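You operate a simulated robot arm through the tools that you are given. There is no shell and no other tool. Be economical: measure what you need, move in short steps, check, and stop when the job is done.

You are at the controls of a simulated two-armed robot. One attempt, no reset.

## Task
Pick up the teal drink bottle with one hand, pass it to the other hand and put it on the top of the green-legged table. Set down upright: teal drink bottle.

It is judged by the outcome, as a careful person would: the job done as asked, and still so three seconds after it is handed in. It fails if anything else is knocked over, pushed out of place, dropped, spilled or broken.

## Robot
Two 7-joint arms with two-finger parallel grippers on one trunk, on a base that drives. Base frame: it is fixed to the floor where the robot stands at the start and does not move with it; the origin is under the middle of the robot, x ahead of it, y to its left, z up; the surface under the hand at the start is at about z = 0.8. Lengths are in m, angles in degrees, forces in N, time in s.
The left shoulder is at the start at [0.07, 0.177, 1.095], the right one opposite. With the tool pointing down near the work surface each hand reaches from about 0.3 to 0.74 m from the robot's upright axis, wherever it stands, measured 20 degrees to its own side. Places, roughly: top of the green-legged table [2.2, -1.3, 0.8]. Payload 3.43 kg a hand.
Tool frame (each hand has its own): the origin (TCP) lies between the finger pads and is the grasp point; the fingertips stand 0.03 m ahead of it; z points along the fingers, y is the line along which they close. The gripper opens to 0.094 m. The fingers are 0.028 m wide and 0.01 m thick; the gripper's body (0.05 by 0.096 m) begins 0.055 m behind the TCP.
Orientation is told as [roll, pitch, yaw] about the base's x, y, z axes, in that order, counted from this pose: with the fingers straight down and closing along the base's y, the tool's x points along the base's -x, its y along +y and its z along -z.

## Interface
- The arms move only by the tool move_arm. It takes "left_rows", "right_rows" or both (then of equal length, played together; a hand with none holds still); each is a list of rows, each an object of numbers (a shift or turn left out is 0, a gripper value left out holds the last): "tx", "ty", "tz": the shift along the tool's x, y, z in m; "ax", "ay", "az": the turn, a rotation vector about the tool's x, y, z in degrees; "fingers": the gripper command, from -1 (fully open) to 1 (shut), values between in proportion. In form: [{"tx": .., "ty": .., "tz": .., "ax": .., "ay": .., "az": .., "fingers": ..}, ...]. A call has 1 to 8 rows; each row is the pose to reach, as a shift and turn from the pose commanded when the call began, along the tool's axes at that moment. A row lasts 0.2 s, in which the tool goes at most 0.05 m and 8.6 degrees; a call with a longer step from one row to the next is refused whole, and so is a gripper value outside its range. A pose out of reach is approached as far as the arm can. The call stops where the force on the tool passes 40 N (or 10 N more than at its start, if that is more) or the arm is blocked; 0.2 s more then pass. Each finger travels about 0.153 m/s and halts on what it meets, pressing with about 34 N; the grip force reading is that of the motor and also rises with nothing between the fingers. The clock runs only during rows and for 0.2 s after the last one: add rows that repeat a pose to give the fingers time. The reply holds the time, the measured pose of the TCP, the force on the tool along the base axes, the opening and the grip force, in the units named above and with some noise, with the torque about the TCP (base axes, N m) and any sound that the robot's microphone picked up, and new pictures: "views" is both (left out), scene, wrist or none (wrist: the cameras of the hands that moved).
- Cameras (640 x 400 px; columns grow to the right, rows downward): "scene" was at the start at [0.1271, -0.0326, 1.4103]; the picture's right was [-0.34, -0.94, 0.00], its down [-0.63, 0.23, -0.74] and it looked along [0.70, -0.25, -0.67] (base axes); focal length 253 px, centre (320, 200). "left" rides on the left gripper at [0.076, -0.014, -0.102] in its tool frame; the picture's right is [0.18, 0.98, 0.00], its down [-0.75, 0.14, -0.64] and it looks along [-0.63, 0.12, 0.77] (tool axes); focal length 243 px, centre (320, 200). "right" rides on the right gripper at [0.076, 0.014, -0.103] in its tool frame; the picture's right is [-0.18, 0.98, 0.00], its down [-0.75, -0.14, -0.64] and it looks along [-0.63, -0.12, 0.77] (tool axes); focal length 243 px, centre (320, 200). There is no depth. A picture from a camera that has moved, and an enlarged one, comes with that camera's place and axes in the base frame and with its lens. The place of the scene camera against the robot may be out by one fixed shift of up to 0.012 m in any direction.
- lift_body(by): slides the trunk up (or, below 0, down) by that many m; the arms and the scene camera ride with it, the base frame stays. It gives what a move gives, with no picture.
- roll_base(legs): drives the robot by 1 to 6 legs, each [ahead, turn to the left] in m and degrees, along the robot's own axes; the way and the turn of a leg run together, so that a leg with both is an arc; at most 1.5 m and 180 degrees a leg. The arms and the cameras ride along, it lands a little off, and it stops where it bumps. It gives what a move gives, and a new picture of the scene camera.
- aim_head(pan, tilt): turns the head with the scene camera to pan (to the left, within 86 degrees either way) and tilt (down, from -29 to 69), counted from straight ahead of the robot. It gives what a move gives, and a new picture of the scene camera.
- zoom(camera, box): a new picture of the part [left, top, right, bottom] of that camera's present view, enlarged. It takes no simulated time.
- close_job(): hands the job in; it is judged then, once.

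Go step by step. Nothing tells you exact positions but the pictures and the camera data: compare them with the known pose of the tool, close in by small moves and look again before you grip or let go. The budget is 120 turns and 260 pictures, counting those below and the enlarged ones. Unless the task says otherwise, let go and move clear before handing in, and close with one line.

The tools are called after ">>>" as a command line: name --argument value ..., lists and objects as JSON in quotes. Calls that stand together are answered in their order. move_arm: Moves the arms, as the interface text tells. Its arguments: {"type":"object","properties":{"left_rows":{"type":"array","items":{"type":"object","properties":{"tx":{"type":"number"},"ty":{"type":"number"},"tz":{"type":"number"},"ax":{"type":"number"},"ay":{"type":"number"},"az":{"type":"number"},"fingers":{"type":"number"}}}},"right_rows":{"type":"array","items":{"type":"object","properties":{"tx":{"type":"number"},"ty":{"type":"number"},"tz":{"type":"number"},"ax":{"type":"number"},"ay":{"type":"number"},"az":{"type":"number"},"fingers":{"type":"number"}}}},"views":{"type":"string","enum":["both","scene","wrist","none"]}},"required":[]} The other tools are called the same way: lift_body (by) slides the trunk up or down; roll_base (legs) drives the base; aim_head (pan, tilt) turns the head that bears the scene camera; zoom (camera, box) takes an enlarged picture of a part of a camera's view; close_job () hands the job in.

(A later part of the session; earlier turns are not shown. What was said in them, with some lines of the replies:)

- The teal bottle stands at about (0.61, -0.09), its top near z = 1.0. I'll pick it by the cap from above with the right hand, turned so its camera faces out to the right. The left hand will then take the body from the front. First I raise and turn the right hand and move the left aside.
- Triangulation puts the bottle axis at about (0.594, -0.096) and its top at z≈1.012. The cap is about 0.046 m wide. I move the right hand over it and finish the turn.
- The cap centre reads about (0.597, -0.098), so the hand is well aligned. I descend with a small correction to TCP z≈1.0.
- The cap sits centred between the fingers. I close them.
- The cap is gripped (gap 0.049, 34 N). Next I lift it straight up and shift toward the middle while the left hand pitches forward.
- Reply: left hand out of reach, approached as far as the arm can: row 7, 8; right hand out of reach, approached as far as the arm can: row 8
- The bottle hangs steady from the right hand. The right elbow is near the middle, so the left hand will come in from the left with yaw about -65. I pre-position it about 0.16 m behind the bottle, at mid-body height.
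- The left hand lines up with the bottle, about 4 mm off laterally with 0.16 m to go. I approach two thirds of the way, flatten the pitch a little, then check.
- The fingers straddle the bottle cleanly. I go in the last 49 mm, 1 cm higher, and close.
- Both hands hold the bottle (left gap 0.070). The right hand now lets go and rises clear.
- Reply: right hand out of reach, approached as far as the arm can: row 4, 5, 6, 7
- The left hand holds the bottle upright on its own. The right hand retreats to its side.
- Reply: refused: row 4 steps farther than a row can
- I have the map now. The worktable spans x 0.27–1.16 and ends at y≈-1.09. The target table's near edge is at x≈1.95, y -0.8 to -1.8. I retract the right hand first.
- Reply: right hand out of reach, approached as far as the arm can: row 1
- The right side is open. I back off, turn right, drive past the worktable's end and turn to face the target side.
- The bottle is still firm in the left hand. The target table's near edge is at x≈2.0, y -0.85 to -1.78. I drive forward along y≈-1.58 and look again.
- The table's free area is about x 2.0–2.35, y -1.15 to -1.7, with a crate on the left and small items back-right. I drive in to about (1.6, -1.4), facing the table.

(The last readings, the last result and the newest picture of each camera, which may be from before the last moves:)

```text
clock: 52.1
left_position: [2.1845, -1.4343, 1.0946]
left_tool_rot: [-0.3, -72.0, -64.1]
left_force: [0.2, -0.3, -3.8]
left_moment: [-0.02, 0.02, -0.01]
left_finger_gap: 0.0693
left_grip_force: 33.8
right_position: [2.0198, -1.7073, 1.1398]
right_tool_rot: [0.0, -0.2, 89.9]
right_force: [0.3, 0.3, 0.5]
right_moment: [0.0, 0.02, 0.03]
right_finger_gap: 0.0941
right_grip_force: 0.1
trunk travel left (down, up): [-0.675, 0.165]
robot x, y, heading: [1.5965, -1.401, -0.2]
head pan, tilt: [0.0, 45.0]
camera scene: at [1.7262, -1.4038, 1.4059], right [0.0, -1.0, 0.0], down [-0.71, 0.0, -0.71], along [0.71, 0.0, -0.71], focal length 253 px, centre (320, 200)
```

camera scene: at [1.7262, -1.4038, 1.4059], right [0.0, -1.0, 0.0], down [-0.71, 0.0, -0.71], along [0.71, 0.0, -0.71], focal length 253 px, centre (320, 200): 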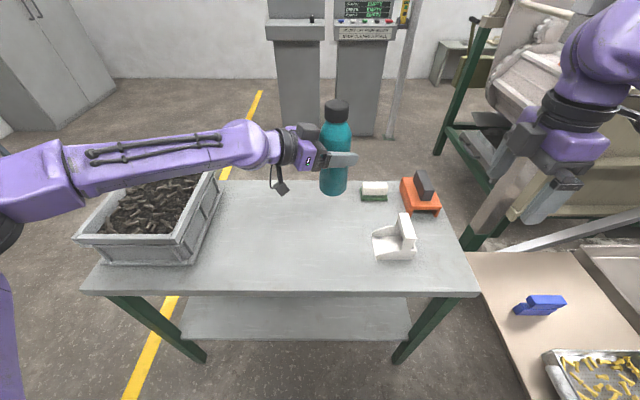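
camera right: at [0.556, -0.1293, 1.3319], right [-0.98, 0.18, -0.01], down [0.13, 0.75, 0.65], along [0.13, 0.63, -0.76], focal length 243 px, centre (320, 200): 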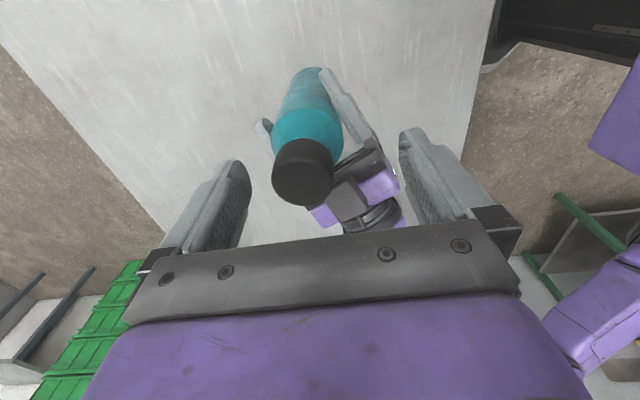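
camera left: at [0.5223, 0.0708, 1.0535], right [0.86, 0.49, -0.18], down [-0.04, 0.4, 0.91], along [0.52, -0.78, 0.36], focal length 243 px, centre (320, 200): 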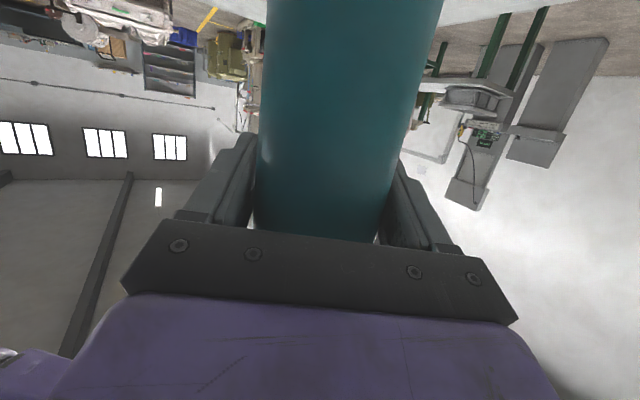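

The gap between crate (edge y≈-1.1) and white dispenser (y≈-1.55) is the place to use. While still high, I shift to about (2.16, -1.35) and turn the hand to yaw about -30, so the forearm stays off the crate.

>>> move_arm --left_rows '[{"tx": 0.0053, "ty": 0.0035, "tz": -0.0164, "ax": -6.46, "az": -2.1}, {"tx": 0.0106, "ty": 0.007, "tz": -0.0328, "ax": -12.92, "az": -4.2}, {"tx": 0.016, "ty": 0.0105, "tz": -0.049, "ax": -19.38, "az": -6.3}, {"tx": 0.0213, "ty": 0.014, "tz": -0.0654, "ax": -25.84, "az": -8.4}, {"tx": 0.0266, "ty": 0.0174, "tz": -0.0818, "ax": -32.3, "az": -10.5}]'

```text
clock: 53.3
left_position: [2.163, -1.3474, 1.0949]
left_tool_rot: [0.0, -72.0, -30.0]
left_force: [0.6, -0.6, -3.7]
left_moment: [0.03, 0.01, -0.02]
left_finger_gap: 0.0696
left_grip_force: 34.3
right_position: [2.0207, -1.7081, 1.1406]
right_tool_rot: [-0.1, -0.1, 90.0]
right_force: [-1.2, 0.3, -0.9]
right_moment: [0.03, 0.05, 0.01]
right_finger_gap: 0.0941
right_grip_force: 0.0
trunk travel left (down, up): [-0.675, 0.165]
robot x, y, heading: [1.5954, -1.3971, -0.5]
head pan, tilt: [0.0, 45.0]
camera scene: at [1.7252, -1.4043, 1.4059], right [0.0, -1.0, 0.0], down [-0.71, 0.0, -0.71], along [0.71, 0.0, -0.71], focal length 253 px, centre (320, 200)
camera left: at [2.0499, -1.2986, 1.0537], right [0.44, 0.88, -0.18], down [-0.26, 0.31, 0.92], along [0.86, -0.36, 0.36], focal length 243 px, centre (320, 200)
```

scene: 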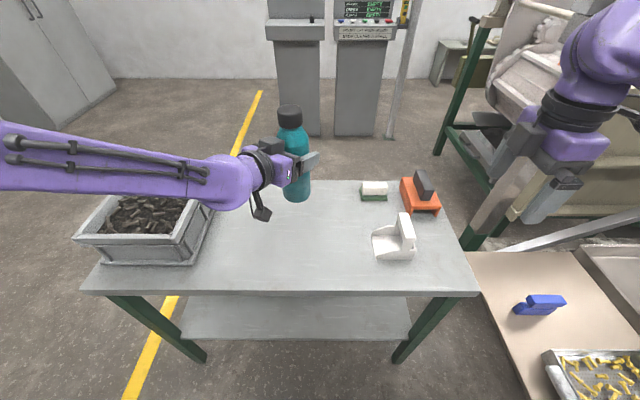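
left: 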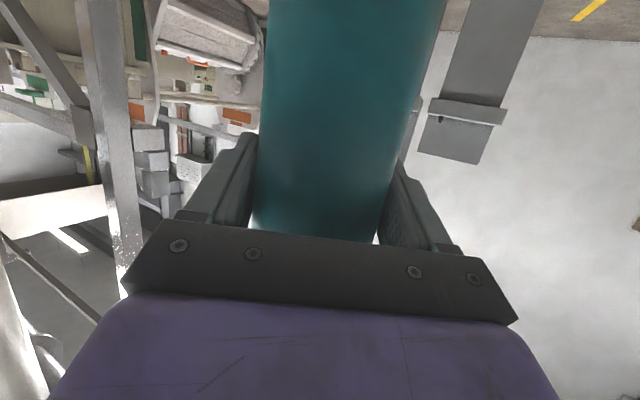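

The forearm passes near the crate's front corner, so I turn the hand to yaw 0 and bring the bottle to about (2.14, -1.39).

>>> move_arm --left_rows '[{"ty": -0.011, "tz": 0.0006, "ax": -7.1, "az": -2.3}, {"ty": -0.022, "tz": 0.0013, "ax": -14.2, "az": -4.6}, {"ty": -0.033, "tz": 0.002, "ax": -21.3, "az": -7.0}, {"ty": -0.0446, "tz": 0.0026, "tx": -0.001, "ax": -28.5, "az": -9.3}]' --views "scene"

```text
clock: 54.3
left_position: [2.1426, -1.3905, 1.0946]
left_tool_rot: [0.5, -72.0, -0.6]
left_force: [-1.3, 0.2, -4.3]
left_moment: [0.01, -0.03, 0.01]
left_finger_gap: 0.0694
left_grip_force: 33.8
right_position: [2.0211, -1.7099, 1.1401]
right_tool_rot: [0.0, -0.1, 89.9]
right_force: [-0.7, -1.2, 1.0]
right_moment: [-0.01, 0.04, 0.05]
right_finger_gap: 0.0942
right_grip_force: 0.0
trunk travel left (down, up): [-0.675, 0.165]
robot x, y, heading: [1.5995, -1.4013, -0.1]
head pan, tilt: [0.0, 45.0]
camera scene: at [1.7258, -1.4055, 1.4059], right [0.0, -1.0, 0.0], down [-0.71, 0.0, -0.71], along [0.71, 0.0, -0.71], focal length 253 px, centre (320, 200)
```

scene: 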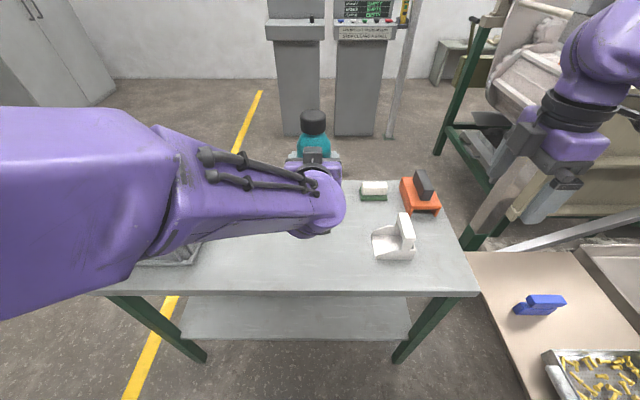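

The forearm is now clear of the crate. I lower the bottle partway and check.

>>> move_arm --left_rows '[{"tx": 0.0238, "tz": 0.0077}, {"tx": 0.0476, "tz": 0.0155}, {"tx": 0.0713, "tz": 0.0232}, {"tx": 0.095, "tz": 0.0309}]' --views "both"

```text
clock: 55.3
left_position: [2.1461, -1.3887, 1.008]
left_tool_rot: [-5.6, -72.8, 5.6]
left_force: [0.2, -0.1, -4.4]
left_moment: [-0.02, 0.02, 0.01]
left_finger_gap: 0.0693
left_grip_force: 33.9
right_position: [2.0212, -1.7081, 1.1392]
right_tool_rot: [0.0, 0.0, 90.0]
right_force: [-0.7, 0.4, -0.2]
right_moment: [-0.01, -0.03, 0.0]
right_finger_gap: 0.0939
right_grip_force: 0.0
trunk travel left (down, up): [-0.675, 0.165]
robot x, y, heading: [1.5938, -1.3989, 0.0]
head pan, tilt: [0.0, 45.0]
camera scene: at [1.7264, -1.4037, 1.4059], right [0.0, -1.0, 0.0], down [-0.71, 0.0, -0.71], along [0.71, 0.0, -0.71], focal length 253 px, centre (320, 200)
camera left: at [2.0243, -1.4038, 0.9655], right [-0.06, 0.98, -0.2], down [-0.39, 0.17, 0.9], along [0.92, 0.13, 0.37], focal length 243 px, centre (320, 200)
```

scene: 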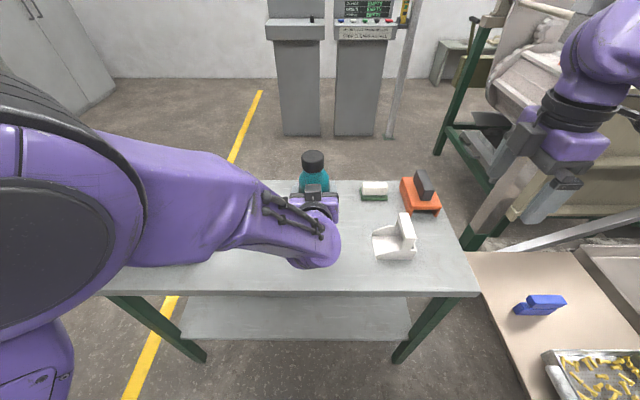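
left: 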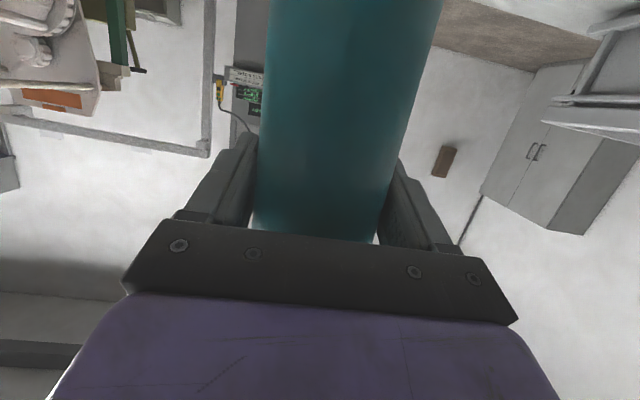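

The orientation drifted by 5–6°, likely a joint limit or lag. I go back up a little and see whether it recovers.

>>> move_arm --left_rows '[{"tx": -0.0238, "tz": -0.0077}, {"tx": -0.0476, "tz": -0.0155}, {"tx": -0.0713, "tz": -0.0232}, {"tx": -0.0713, "tz": -0.0232}]' --views "scene"

```text
clock: 56.3
left_position: [2.141, -1.3892, 1.0684]
left_tool_rot: [0.0, -71.9, -0.2]
left_force: [-0.6, 0.1, -4.4]
left_moment: [-0.03, 0.0, 0.0]
left_finger_gap: 0.0694
left_grip_force: 33.6
right_position: [2.021, -1.7083, 1.1395]
right_tool_rot: [0.0, 0.0, 89.9]
right_force: [-0.8, 0.7, 0.1]
right_moment: [0.01, -0.02, 0.0]
right_finger_gap: 0.0939
right_grip_force: 0.1
trunk travel left (down, up): [-0.675, 0.165]
robot x, y, heading: [1.5961, -1.4009, -0.1]
head pan, tilt: [0.0, 45.0]
camera scene: at [1.7263, -1.4039, 1.4058], right [0.0, -1.0, 0.0], down [-0.71, 0.0, -0.71], along [0.71, 0.0, -0.71], focal length 253 px, centre (320, 200)
```

scene: 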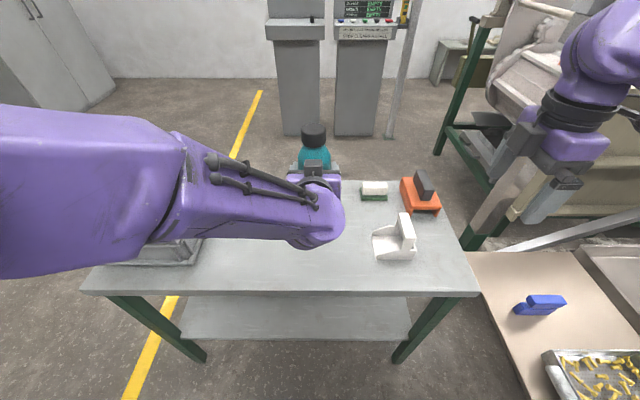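

The orientation recovered. I'll lower with the trunk from this pose instead, by 0.13 m, leaving about 2–3 cm to contact.

>>> lift_body --by -0.13

>>> zoom --camera "scene" --box '[0, 0, 640, 400]'

>>> zoom --camera "right" --box '[0, 0, 640, 400]'

>>> zoom --camera "left" --box '[0, 0, 640, 400]'

```text
clock: 57.8
left_position: [2.1422, -1.3905, 0.9397]
left_tool_rot: [-0.2, -71.8, 0.0]
left_force: [0.2, 0.9, -3.3]
left_moment: [-0.02, -0.01, 0.0]
left_finger_gap: 0.0692
left_grip_force: 33.9
right_position: [2.0205, -1.7078, 1.0099]
right_tool_rot: [-0.1, -0.1, 89.9]
right_force: [0.2, 0.6, 0.6]
right_moment: [0.02, -0.01, 0.02]
right_finger_gap: 0.0941
right_grip_force: 0.0
trunk travel left (down, up): [-0.545, 0.295]
robot x, y, heading: [1.5969, -1.4005, -0.4]
head pan, tilt: [0.0, 45.0]
```

```text
1.00 times, centred on (320, 200) of scene (not enlarged: the box is as wide or as high as the picture)
camera zoom: at [1.7258, -1.4036, 1.2759], right [0.0, -1.0, 0.0], down [-0.71, 0.0, -0.71], along [0.71, 0.0, -0.71], focal length 253 px, centre (320, 200)
```

zoom: 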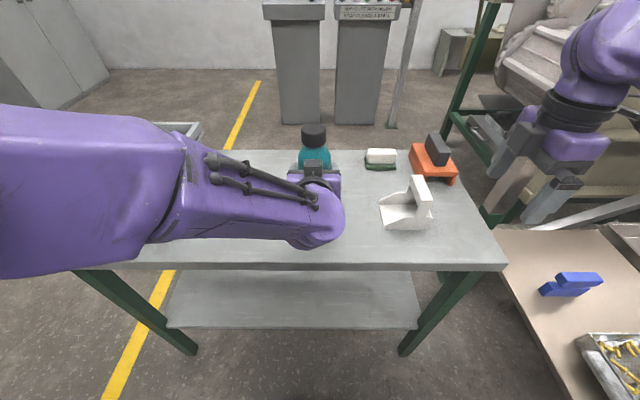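

```text
1.00 times, centred on (320, 200) of right (not enlarged: the box is as wide or as high as the picture)
camera zoom: at [2.0063, -1.7848, 1.1113], right [-0.98, 0.19, 0.0], down [0.14, 0.75, 0.64], along [0.12, 0.63, -0.77], focal length 243 px, centre (320, 200)
```

zoom: 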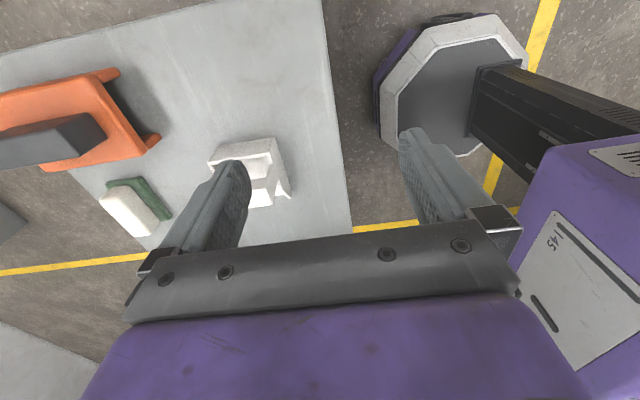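

```text
1.00 times, centred on (320, 200) of left (not enlarged: the box is as wide or as high as the picture)
camera zoom: at [2.0182, -1.4023, 0.8984], right [-0.05, 0.98, -0.18], down [-0.38, 0.14, 0.92], along [0.92, 0.12, 0.36], focal length 243 px, centre (320, 200)
```

zoom: 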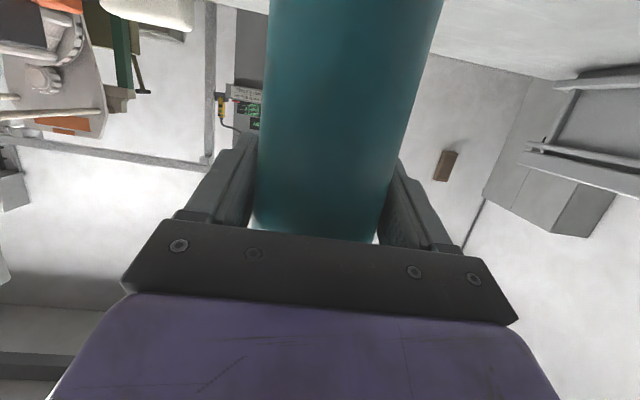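

All is clear. I descend slowly with the arm, watching the vertical force for contact.

>>> move_arm --left_rows '[{"tx": 0.0095, "tz": 0.0031}, {"tx": 0.019, "tz": 0.0062}]' --views "none"

>>> move_arm --left_rows '[{"tx": 0.0019, "tz": 0.0006}, {"tx": 0.0038, "tz": 0.0012}]' --views "none"

```text
clock: 58.4
left_position: [2.1425, -1.3907, 0.9199]
left_tool_rot: [-0.2, -72.1, -0.1]
left_force: [0.0, -0.7, -4.1]
left_moment: [0.01, -0.01, 0.01]
left_finger_gap: 0.0694
left_grip_force: 33.8
right_position: [2.0222, -1.7081, 1.0105]
right_tool_rot: [0.0, -0.1, 89.9]
right_force: [-0.3, 0.7, 0.2]
right_moment: [-0.01, -0.01, -0.01]
right_finger_gap: 0.0942
right_grip_force: 0.1
trunk travel left (down, up): [-0.545, 0.295]
robot x, y, heading: [1.5931, -1.3993, -0.3]
head pan, tilt: [0.0, 45.0]
```

```text
clock: 59.0
left_position: [2.1414, -1.3901, 0.9142]
left_tool_rot: [-0.2, -71.9, 0.0]
left_force: [-0.1, 0.1, -3.8]
left_moment: [0.01, 0.0, 0.02]
left_finger_gap: 0.0695
left_grip_force: 34.3
right_position: [2.0217, -1.7082, 1.0106]
right_tool_rot: [0.1, -0.2, 89.9]
right_force: [0.6, -1.0, 0.3]
right_moment: [0.01, 0.03, -0.01]
right_finger_gap: 0.094
right_grip_force: 0.1
trunk travel left (down, up): [-0.545, 0.295]
robot x, y, heading: [1.5977, -1.3968, -0.2]
head pan, tilt: [0.0, 45.0]
```

>>> move_arm --left_rows '[{"tx": 0.0019, "tz": 0.0006}]' --views "none"

>>> move_arm --left_rows '[{"tx": 0.0019, "tz": 0.0006}]' --views "none"

```text
clock: 59.4
left_position: [2.1412, -1.3901, 0.9124]
left_tool_rot: [-0.2, -71.8, -0.1]
left_force: [0.7, 0.8, -5.0]
left_moment: [-0.04, -0.01, -0.02]
left_finger_gap: 0.0694
left_grip_force: 33.8
right_position: [2.0203, -1.7076, 1.0102]
right_tool_rot: [0.0, -0.2, 89.8]
right_force: [0.0, 0.0, 0.0]
right_moment: [-0.03, 0.01, 0.02]
right_finger_gap: 0.0937
right_grip_force: 0.0
trunk travel left (down, up): [-0.545, 0.295]
robot x, y, heading: [1.5978, -1.3997, -0.6]
head pan, tilt: [0.0, 45.0]
```

```text
clock: 59.8
left_position: [2.141, -1.3896, 0.9116]
left_tool_rot: [-0.1, -71.9, 0.0]
left_force: [0.1, -0.8, -4.0]
left_moment: [-0.02, 0.0, 0.01]
left_finger_gap: 0.0697
left_grip_force: 33.6
right_position: [2.0209, -1.708, 1.0103]
right_tool_rot: [0.0, -0.1, 89.9]
right_force: [-0.3, 0.2, -1.0]
right_moment: [-0.01, 0.02, 0.03]
right_finger_gap: 0.0939
right_grip_force: 0.0
trunk travel left (down, up): [-0.545, 0.295]
robot x, y, heading: [1.5961, -1.4006, -0.3]
head pan, tilt: [0.0, 45.0]
```

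There's no contact yet at z 0.911, which is the expected height. I continue in 2 mm steps.

>>> move_arm --left_rows '[{"tx": 0.0019, "tz": 0.0006}]' --views "none"

>>> move_arm --left_rows '[{"tx": 0.0019, "tz": 0.0006}]' --views "none"

>>> move_arm --left_rows '[{"tx": 0.0019, "tz": 0.0006}]' --views "scene"

```text
clock: 60.2
left_position: [2.1412, -1.3893, 0.9102]
left_tool_rot: [-0.1, -72.1, 0.0]
left_force: [0.5, -1.3, -0.1]
left_moment: [0.06, -0.07, 0.0]
left_finger_gap: 0.0694
left_grip_force: 34.1
right_position: [2.0198, -1.7078, 1.0103]
right_tool_rot: [-0.1, -0.1, 89.9]
right_force: [-0.7, 0.2, -0.3]
right_moment: [0.0, -0.01, -0.03]
right_finger_gap: 0.0938
right_grip_force: 0.1
trunk travel left (down, up): [-0.545, 0.295]
robot x, y, heading: [1.5934, -1.3993, -0.2]
head pan, tilt: [0.0, 45.0]
```

```text
clock: 60.6
left_position: [2.1412, -1.3891, 0.9098]
left_tool_rot: [-0.3, -72.3, 0.2]
left_force: [1.6, 0.7, 12.9]
left_moment: [0.47, 0.12, -0.08]
left_finger_gap: 0.0694
left_grip_force: 34.4
right_position: [2.0186, -1.7082, 1.0117]
right_tool_rot: [-0.2, -0.1, 89.9]
right_force: [-0.4, -0.3, 0.2]
right_moment: [0.0, 0.03, -0.02]
right_finger_gap: 0.0943
right_grip_force: 0.0
trunk travel left (down, up): [-0.545, 0.295]
robot x, y, heading: [1.5947, -1.399, -0.4]
head pan, tilt: [0.0, 45.0]
```

```text
clock: 61.0
left_position: [2.14, -1.3908, 0.9101]
left_tool_rot: [-0.5, -72.3, 0.2]
left_force: [7.0, 1.8, 23.5]
left_moment: [0.75, 0.08, -0.28]
left_finger_gap: 0.0699
left_grip_force: 34.3
right_position: [2.0196, -1.7088, 1.0104]
right_tool_rot: [-0.2, -0.1, 89.9]
right_force: [0.0, -0.5, -0.3]
right_moment: [-0.01, 0.02, -0.02]
right_finger_gap: 0.094
right_grip_force: 0.1
trunk travel left (down, up): [-0.545, 0.295]
robot x, y, heading: [1.5946, -1.4018, -0.3]
head pan, tilt: [0.0, 45.0]
camera scene: at [1.7235, -1.4036, 1.2765], right [0.0, -1.0, 0.0], down [-0.71, 0.0, -0.71], along [0.71, 0.0, -0.71], focal length 253 px, centre (320, 200)
```

scene: 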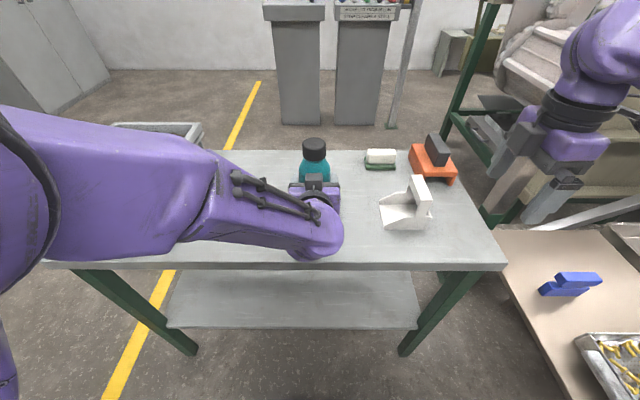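

The bottle is on the table, contact at z≈0.910. I ease off about 3 mm to relieve the pressing force, then open the fingers slowly.

>>> move_arm --left_rows '[{"tx": -0.0029, "tz": -0.0009}]' --views "none"

>>> move_arm --left_rows '[{"fingers": -0.3}, {"fingers": -0.6}, {"fingers": -1}, {"fingers": -1}, {"fingers": -1}]' --views "both"

```text
clock: 61.4
left_position: [2.1404, -1.3893, 0.9087]
left_tool_rot: [-0.1, -71.8, 0.0]
left_force: [4.7, -0.9, 9.6]
left_moment: [-0.11, -0.75, -0.05]
left_finger_gap: 0.0693
left_grip_force: 34.5
right_position: [2.02, -1.708, 1.0095]
right_tool_rot: [-0.2, -0.1, 89.9]
right_force: [0.5, -0.2, 0.0]
right_moment: [0.0, 0.01, -0.01]
right_finger_gap: 0.0941
right_grip_force: 0.1
trunk travel left (down, up): [-0.545, 0.295]
robot x, y, heading: [1.5948, -1.3995, -0.2]
head pan, tilt: [0.0, 45.0]
```

```text
clock: 62.6
left_position: [2.1411, -1.3888, 0.9098]
left_tool_rot: [0.0, -72.1, -0.1]
left_force: [0.8, 0.4, 0.0]
left_moment: [0.01, -0.04, 0.04]
left_finger_gap: 0.0938
left_grip_force: 0.0
right_position: [2.0208, -1.708, 1.0095]
right_tool_rot: [-0.2, 0.0, 89.9]
right_force: [-0.1, 0.3, 0.1]
right_moment: [0.01, -0.02, -0.01]
right_finger_gap: 0.0939
right_grip_force: 0.0
trunk travel left (down, up): [-0.545, 0.295]
robot x, y, heading: [1.5931, -1.398, -0.2]
head pan, tilt: [0.0, 45.0]
camera scene: at [1.7253, -1.4037, 1.276], right [0.0, -1.0, 0.0], down [-0.71, 0.0, -0.71], along [0.71, 0.0, -0.71], focal length 253 px, centre (320, 200)
camera left: at [2.0181, -1.4024, 0.8679], right [-0.05, 0.98, -0.18], down [-0.38, 0.14, 0.92], along [0.92, 0.12, 0.36], focal length 243 px, centre (320, 200)
```

scene: 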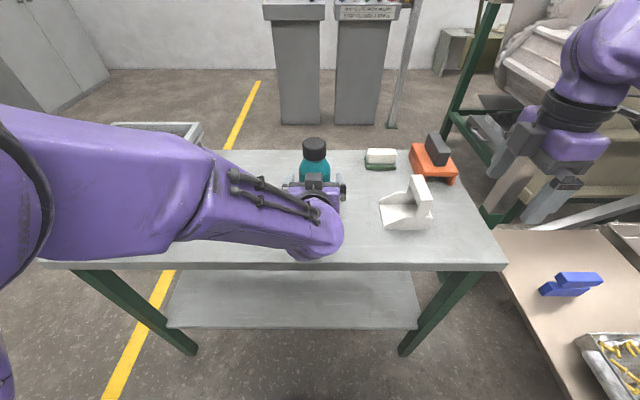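
left: 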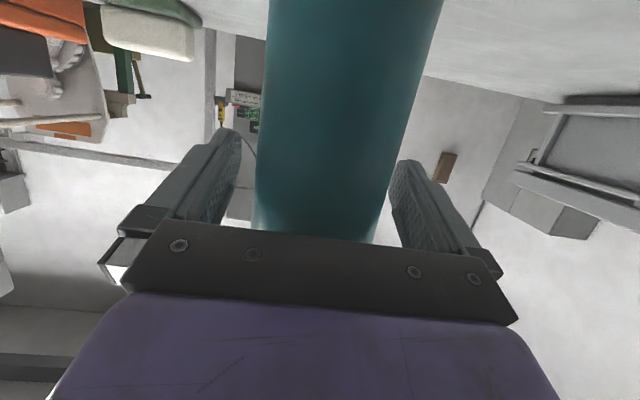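

The bottle stands free between the open fingers. I back the hand straight out in short steps.

>>> move_arm --left_rows '[{"tx": 0.0046, "tz": -0.0143}, {"tx": 0.0093, "tz": -0.0285}]' --views "wrist"

```text
clock: 63.2
left_position: [2.1095, -1.3884, 0.911]
left_tool_rot: [-0.1, -72.1, 0.1]
left_force: [-0.2, 0.5, 0.4]
left_moment: [-0.01, 0.0, 0.01]
left_finger_gap: 0.0941
left_grip_force: 0.1
right_position: [2.0215, -1.7083, 1.0098]
right_tool_rot: [-0.1, -0.1, 89.9]
right_force: [0.0, 0.3, 0.6]
right_moment: [0.01, -0.01, 0.03]
right_finger_gap: 0.0941
right_grip_force: 0.0
trunk travel left (down, up): [-0.545, 0.295]
robot x, y, heading: [1.5966, -1.3966, -0.1]
head pan, tilt: [0.0, 45.0]
camera left: at [1.9875, -1.4022, 0.8689], right [-0.05, 0.98, -0.18], down [-0.38, 0.14, 0.91], along [0.92, 0.12, 0.36], focal length 243 px, centre (320, 200)
```

left: 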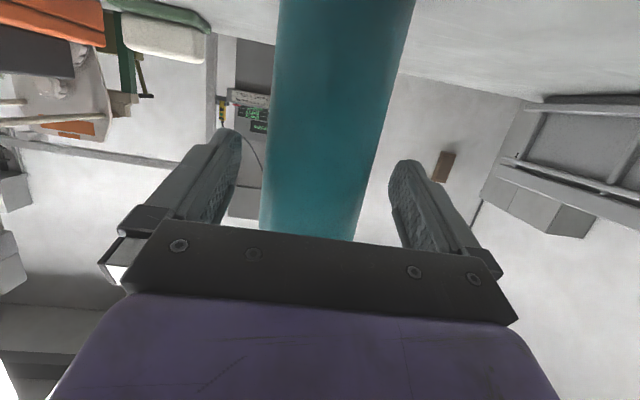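

>>> move_arm --left_rows '[{"tx": 0.0046, "tz": -0.0143}, {"tx": 0.0093, "tz": -0.0285}, {"tx": 0.0108, "tz": -0.0333}]' --views "wrist"

```text
clock: 64.0
left_position: [2.076, -1.3883, 0.9091]
left_tool_rot: [-0.1, -71.9, -0.1]
left_force: [0.2, -0.2, 0.3]
left_moment: [0.04, 0.01, -0.01]
left_finger_gap: 0.0938
left_grip_force: 0.1
right_position: [2.0198, -1.7087, 1.0102]
right_tool_rot: [-0.1, -0.1, 89.9]
right_force: [0.1, -0.4, -0.2]
right_moment: [-0.02, -0.01, -0.02]
right_finger_gap: 0.0942
right_grip_force: 0.1
trunk travel left (down, up): [-0.545, 0.295]
robot x, y, heading: [1.5941, -1.4, -0.2]
head pan, tilt: [0.0, 45.0]
camera left: at [1.9531, -1.402, 0.8682], right [-0.05, 0.98, -0.18], down [-0.38, 0.14, 0.92], along [0.92, 0.12, 0.36], focal length 243 px, centre (320, 200)
```

left: 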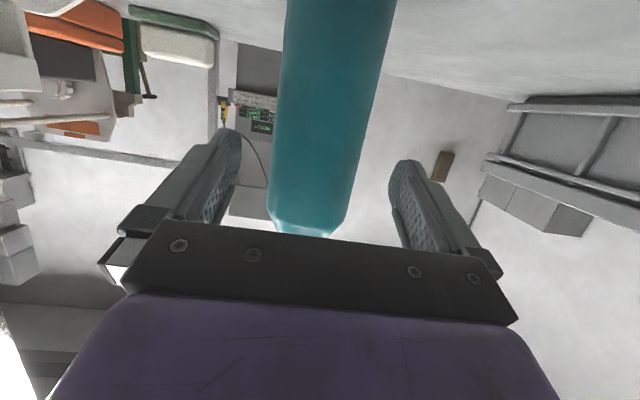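

The fingertips are now just clear of the bottle. I drive the base back 0.15 m to leave it well clear and look.

>>> roll_base --legs '[[-0.15, 0]]'

>>> aim_head --pan -5 --tilt 35

```text
clock: 65.4
left_position: [1.9252, -1.3881, 0.9091]
left_tool_rot: [-0.1, -72.1, 0.0]
left_force: [0.0, 0.6, 0.6]
left_moment: [0.01, -0.02, -0.01]
left_finger_gap: 0.0938
left_grip_force: 0.1
right_position: [1.87, -1.7079, 1.0101]
right_tool_rot: [-0.1, 0.0, 90.0]
right_force: [-0.1, -0.6, -0.6]
right_moment: [0.0, -0.03, -0.05]
right_finger_gap: 0.0942
right_grip_force: 0.2
trunk travel left (down, up): [-0.545, 0.295]
robot x, y, heading: [1.4422, -1.3983, -0.2]
head pan, tilt: [0.0, 45.0]
camera scene: at [1.5743, -1.4032, 1.2761], right [0.0, -1.0, 0.0], down [-0.71, 0.0, -0.71], along [0.71, 0.0, -0.71], focal length 253 px, centre (320, 200)
```

scene: 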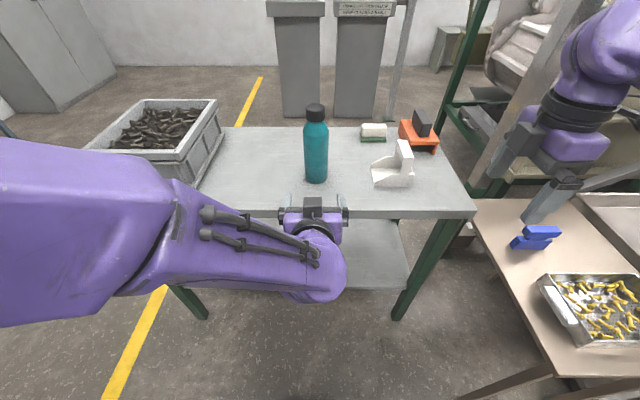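

```text
clock: 66.1
left_position: [1.9258, -1.3889, 0.9087]
left_tool_rot: [-0.3, -71.9, 0.0]
left_force: [-0.5, -0.5, -0.4]
left_moment: [0.05, -0.02, 0.0]
left_finger_gap: 0.094
left_grip_force: 0.0
right_position: [1.8709, -1.7072, 1.0096]
right_tool_rot: [-0.1, -0.1, 90.1]
right_force: [0.5, -0.6, 0.7]
right_moment: [-0.03, -0.01, 0.0]
right_finger_gap: 0.0942
right_grip_force: 0.1
trunk travel left (down, up): [-0.545, 0.295]
robot x, y, heading: [1.4405, -1.4, -0.1]
head pan, tilt: [-5.0, 35.0]
camera scene: at [1.5818, -1.4108, 1.2907], right [-0.09, -1.0, 0.0], down [-0.57, 0.05, -0.82], along [0.82, -0.07, -0.57], focal length 253 px, centre (320, 200)
```

scene: 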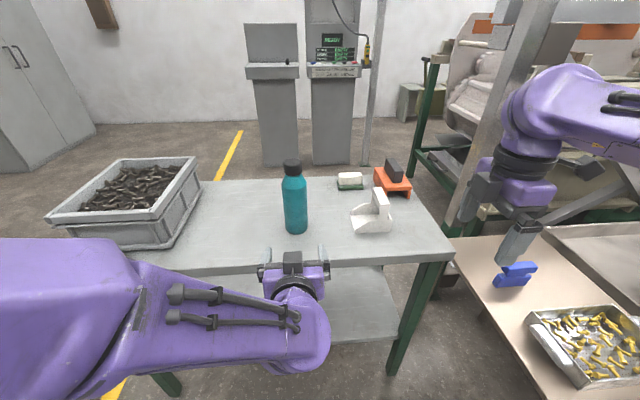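

The bottle stands upright on the green-legged table, both hands are clear, and nothing else has moved. I hand the job in.

>>> close_job

```text
The job is handed in.
```

The teal bottle was picked up by the right hand, passed to the left, and set down upright on the green-legged table, with both hands clear and nothing else disturbed when I handed it in.
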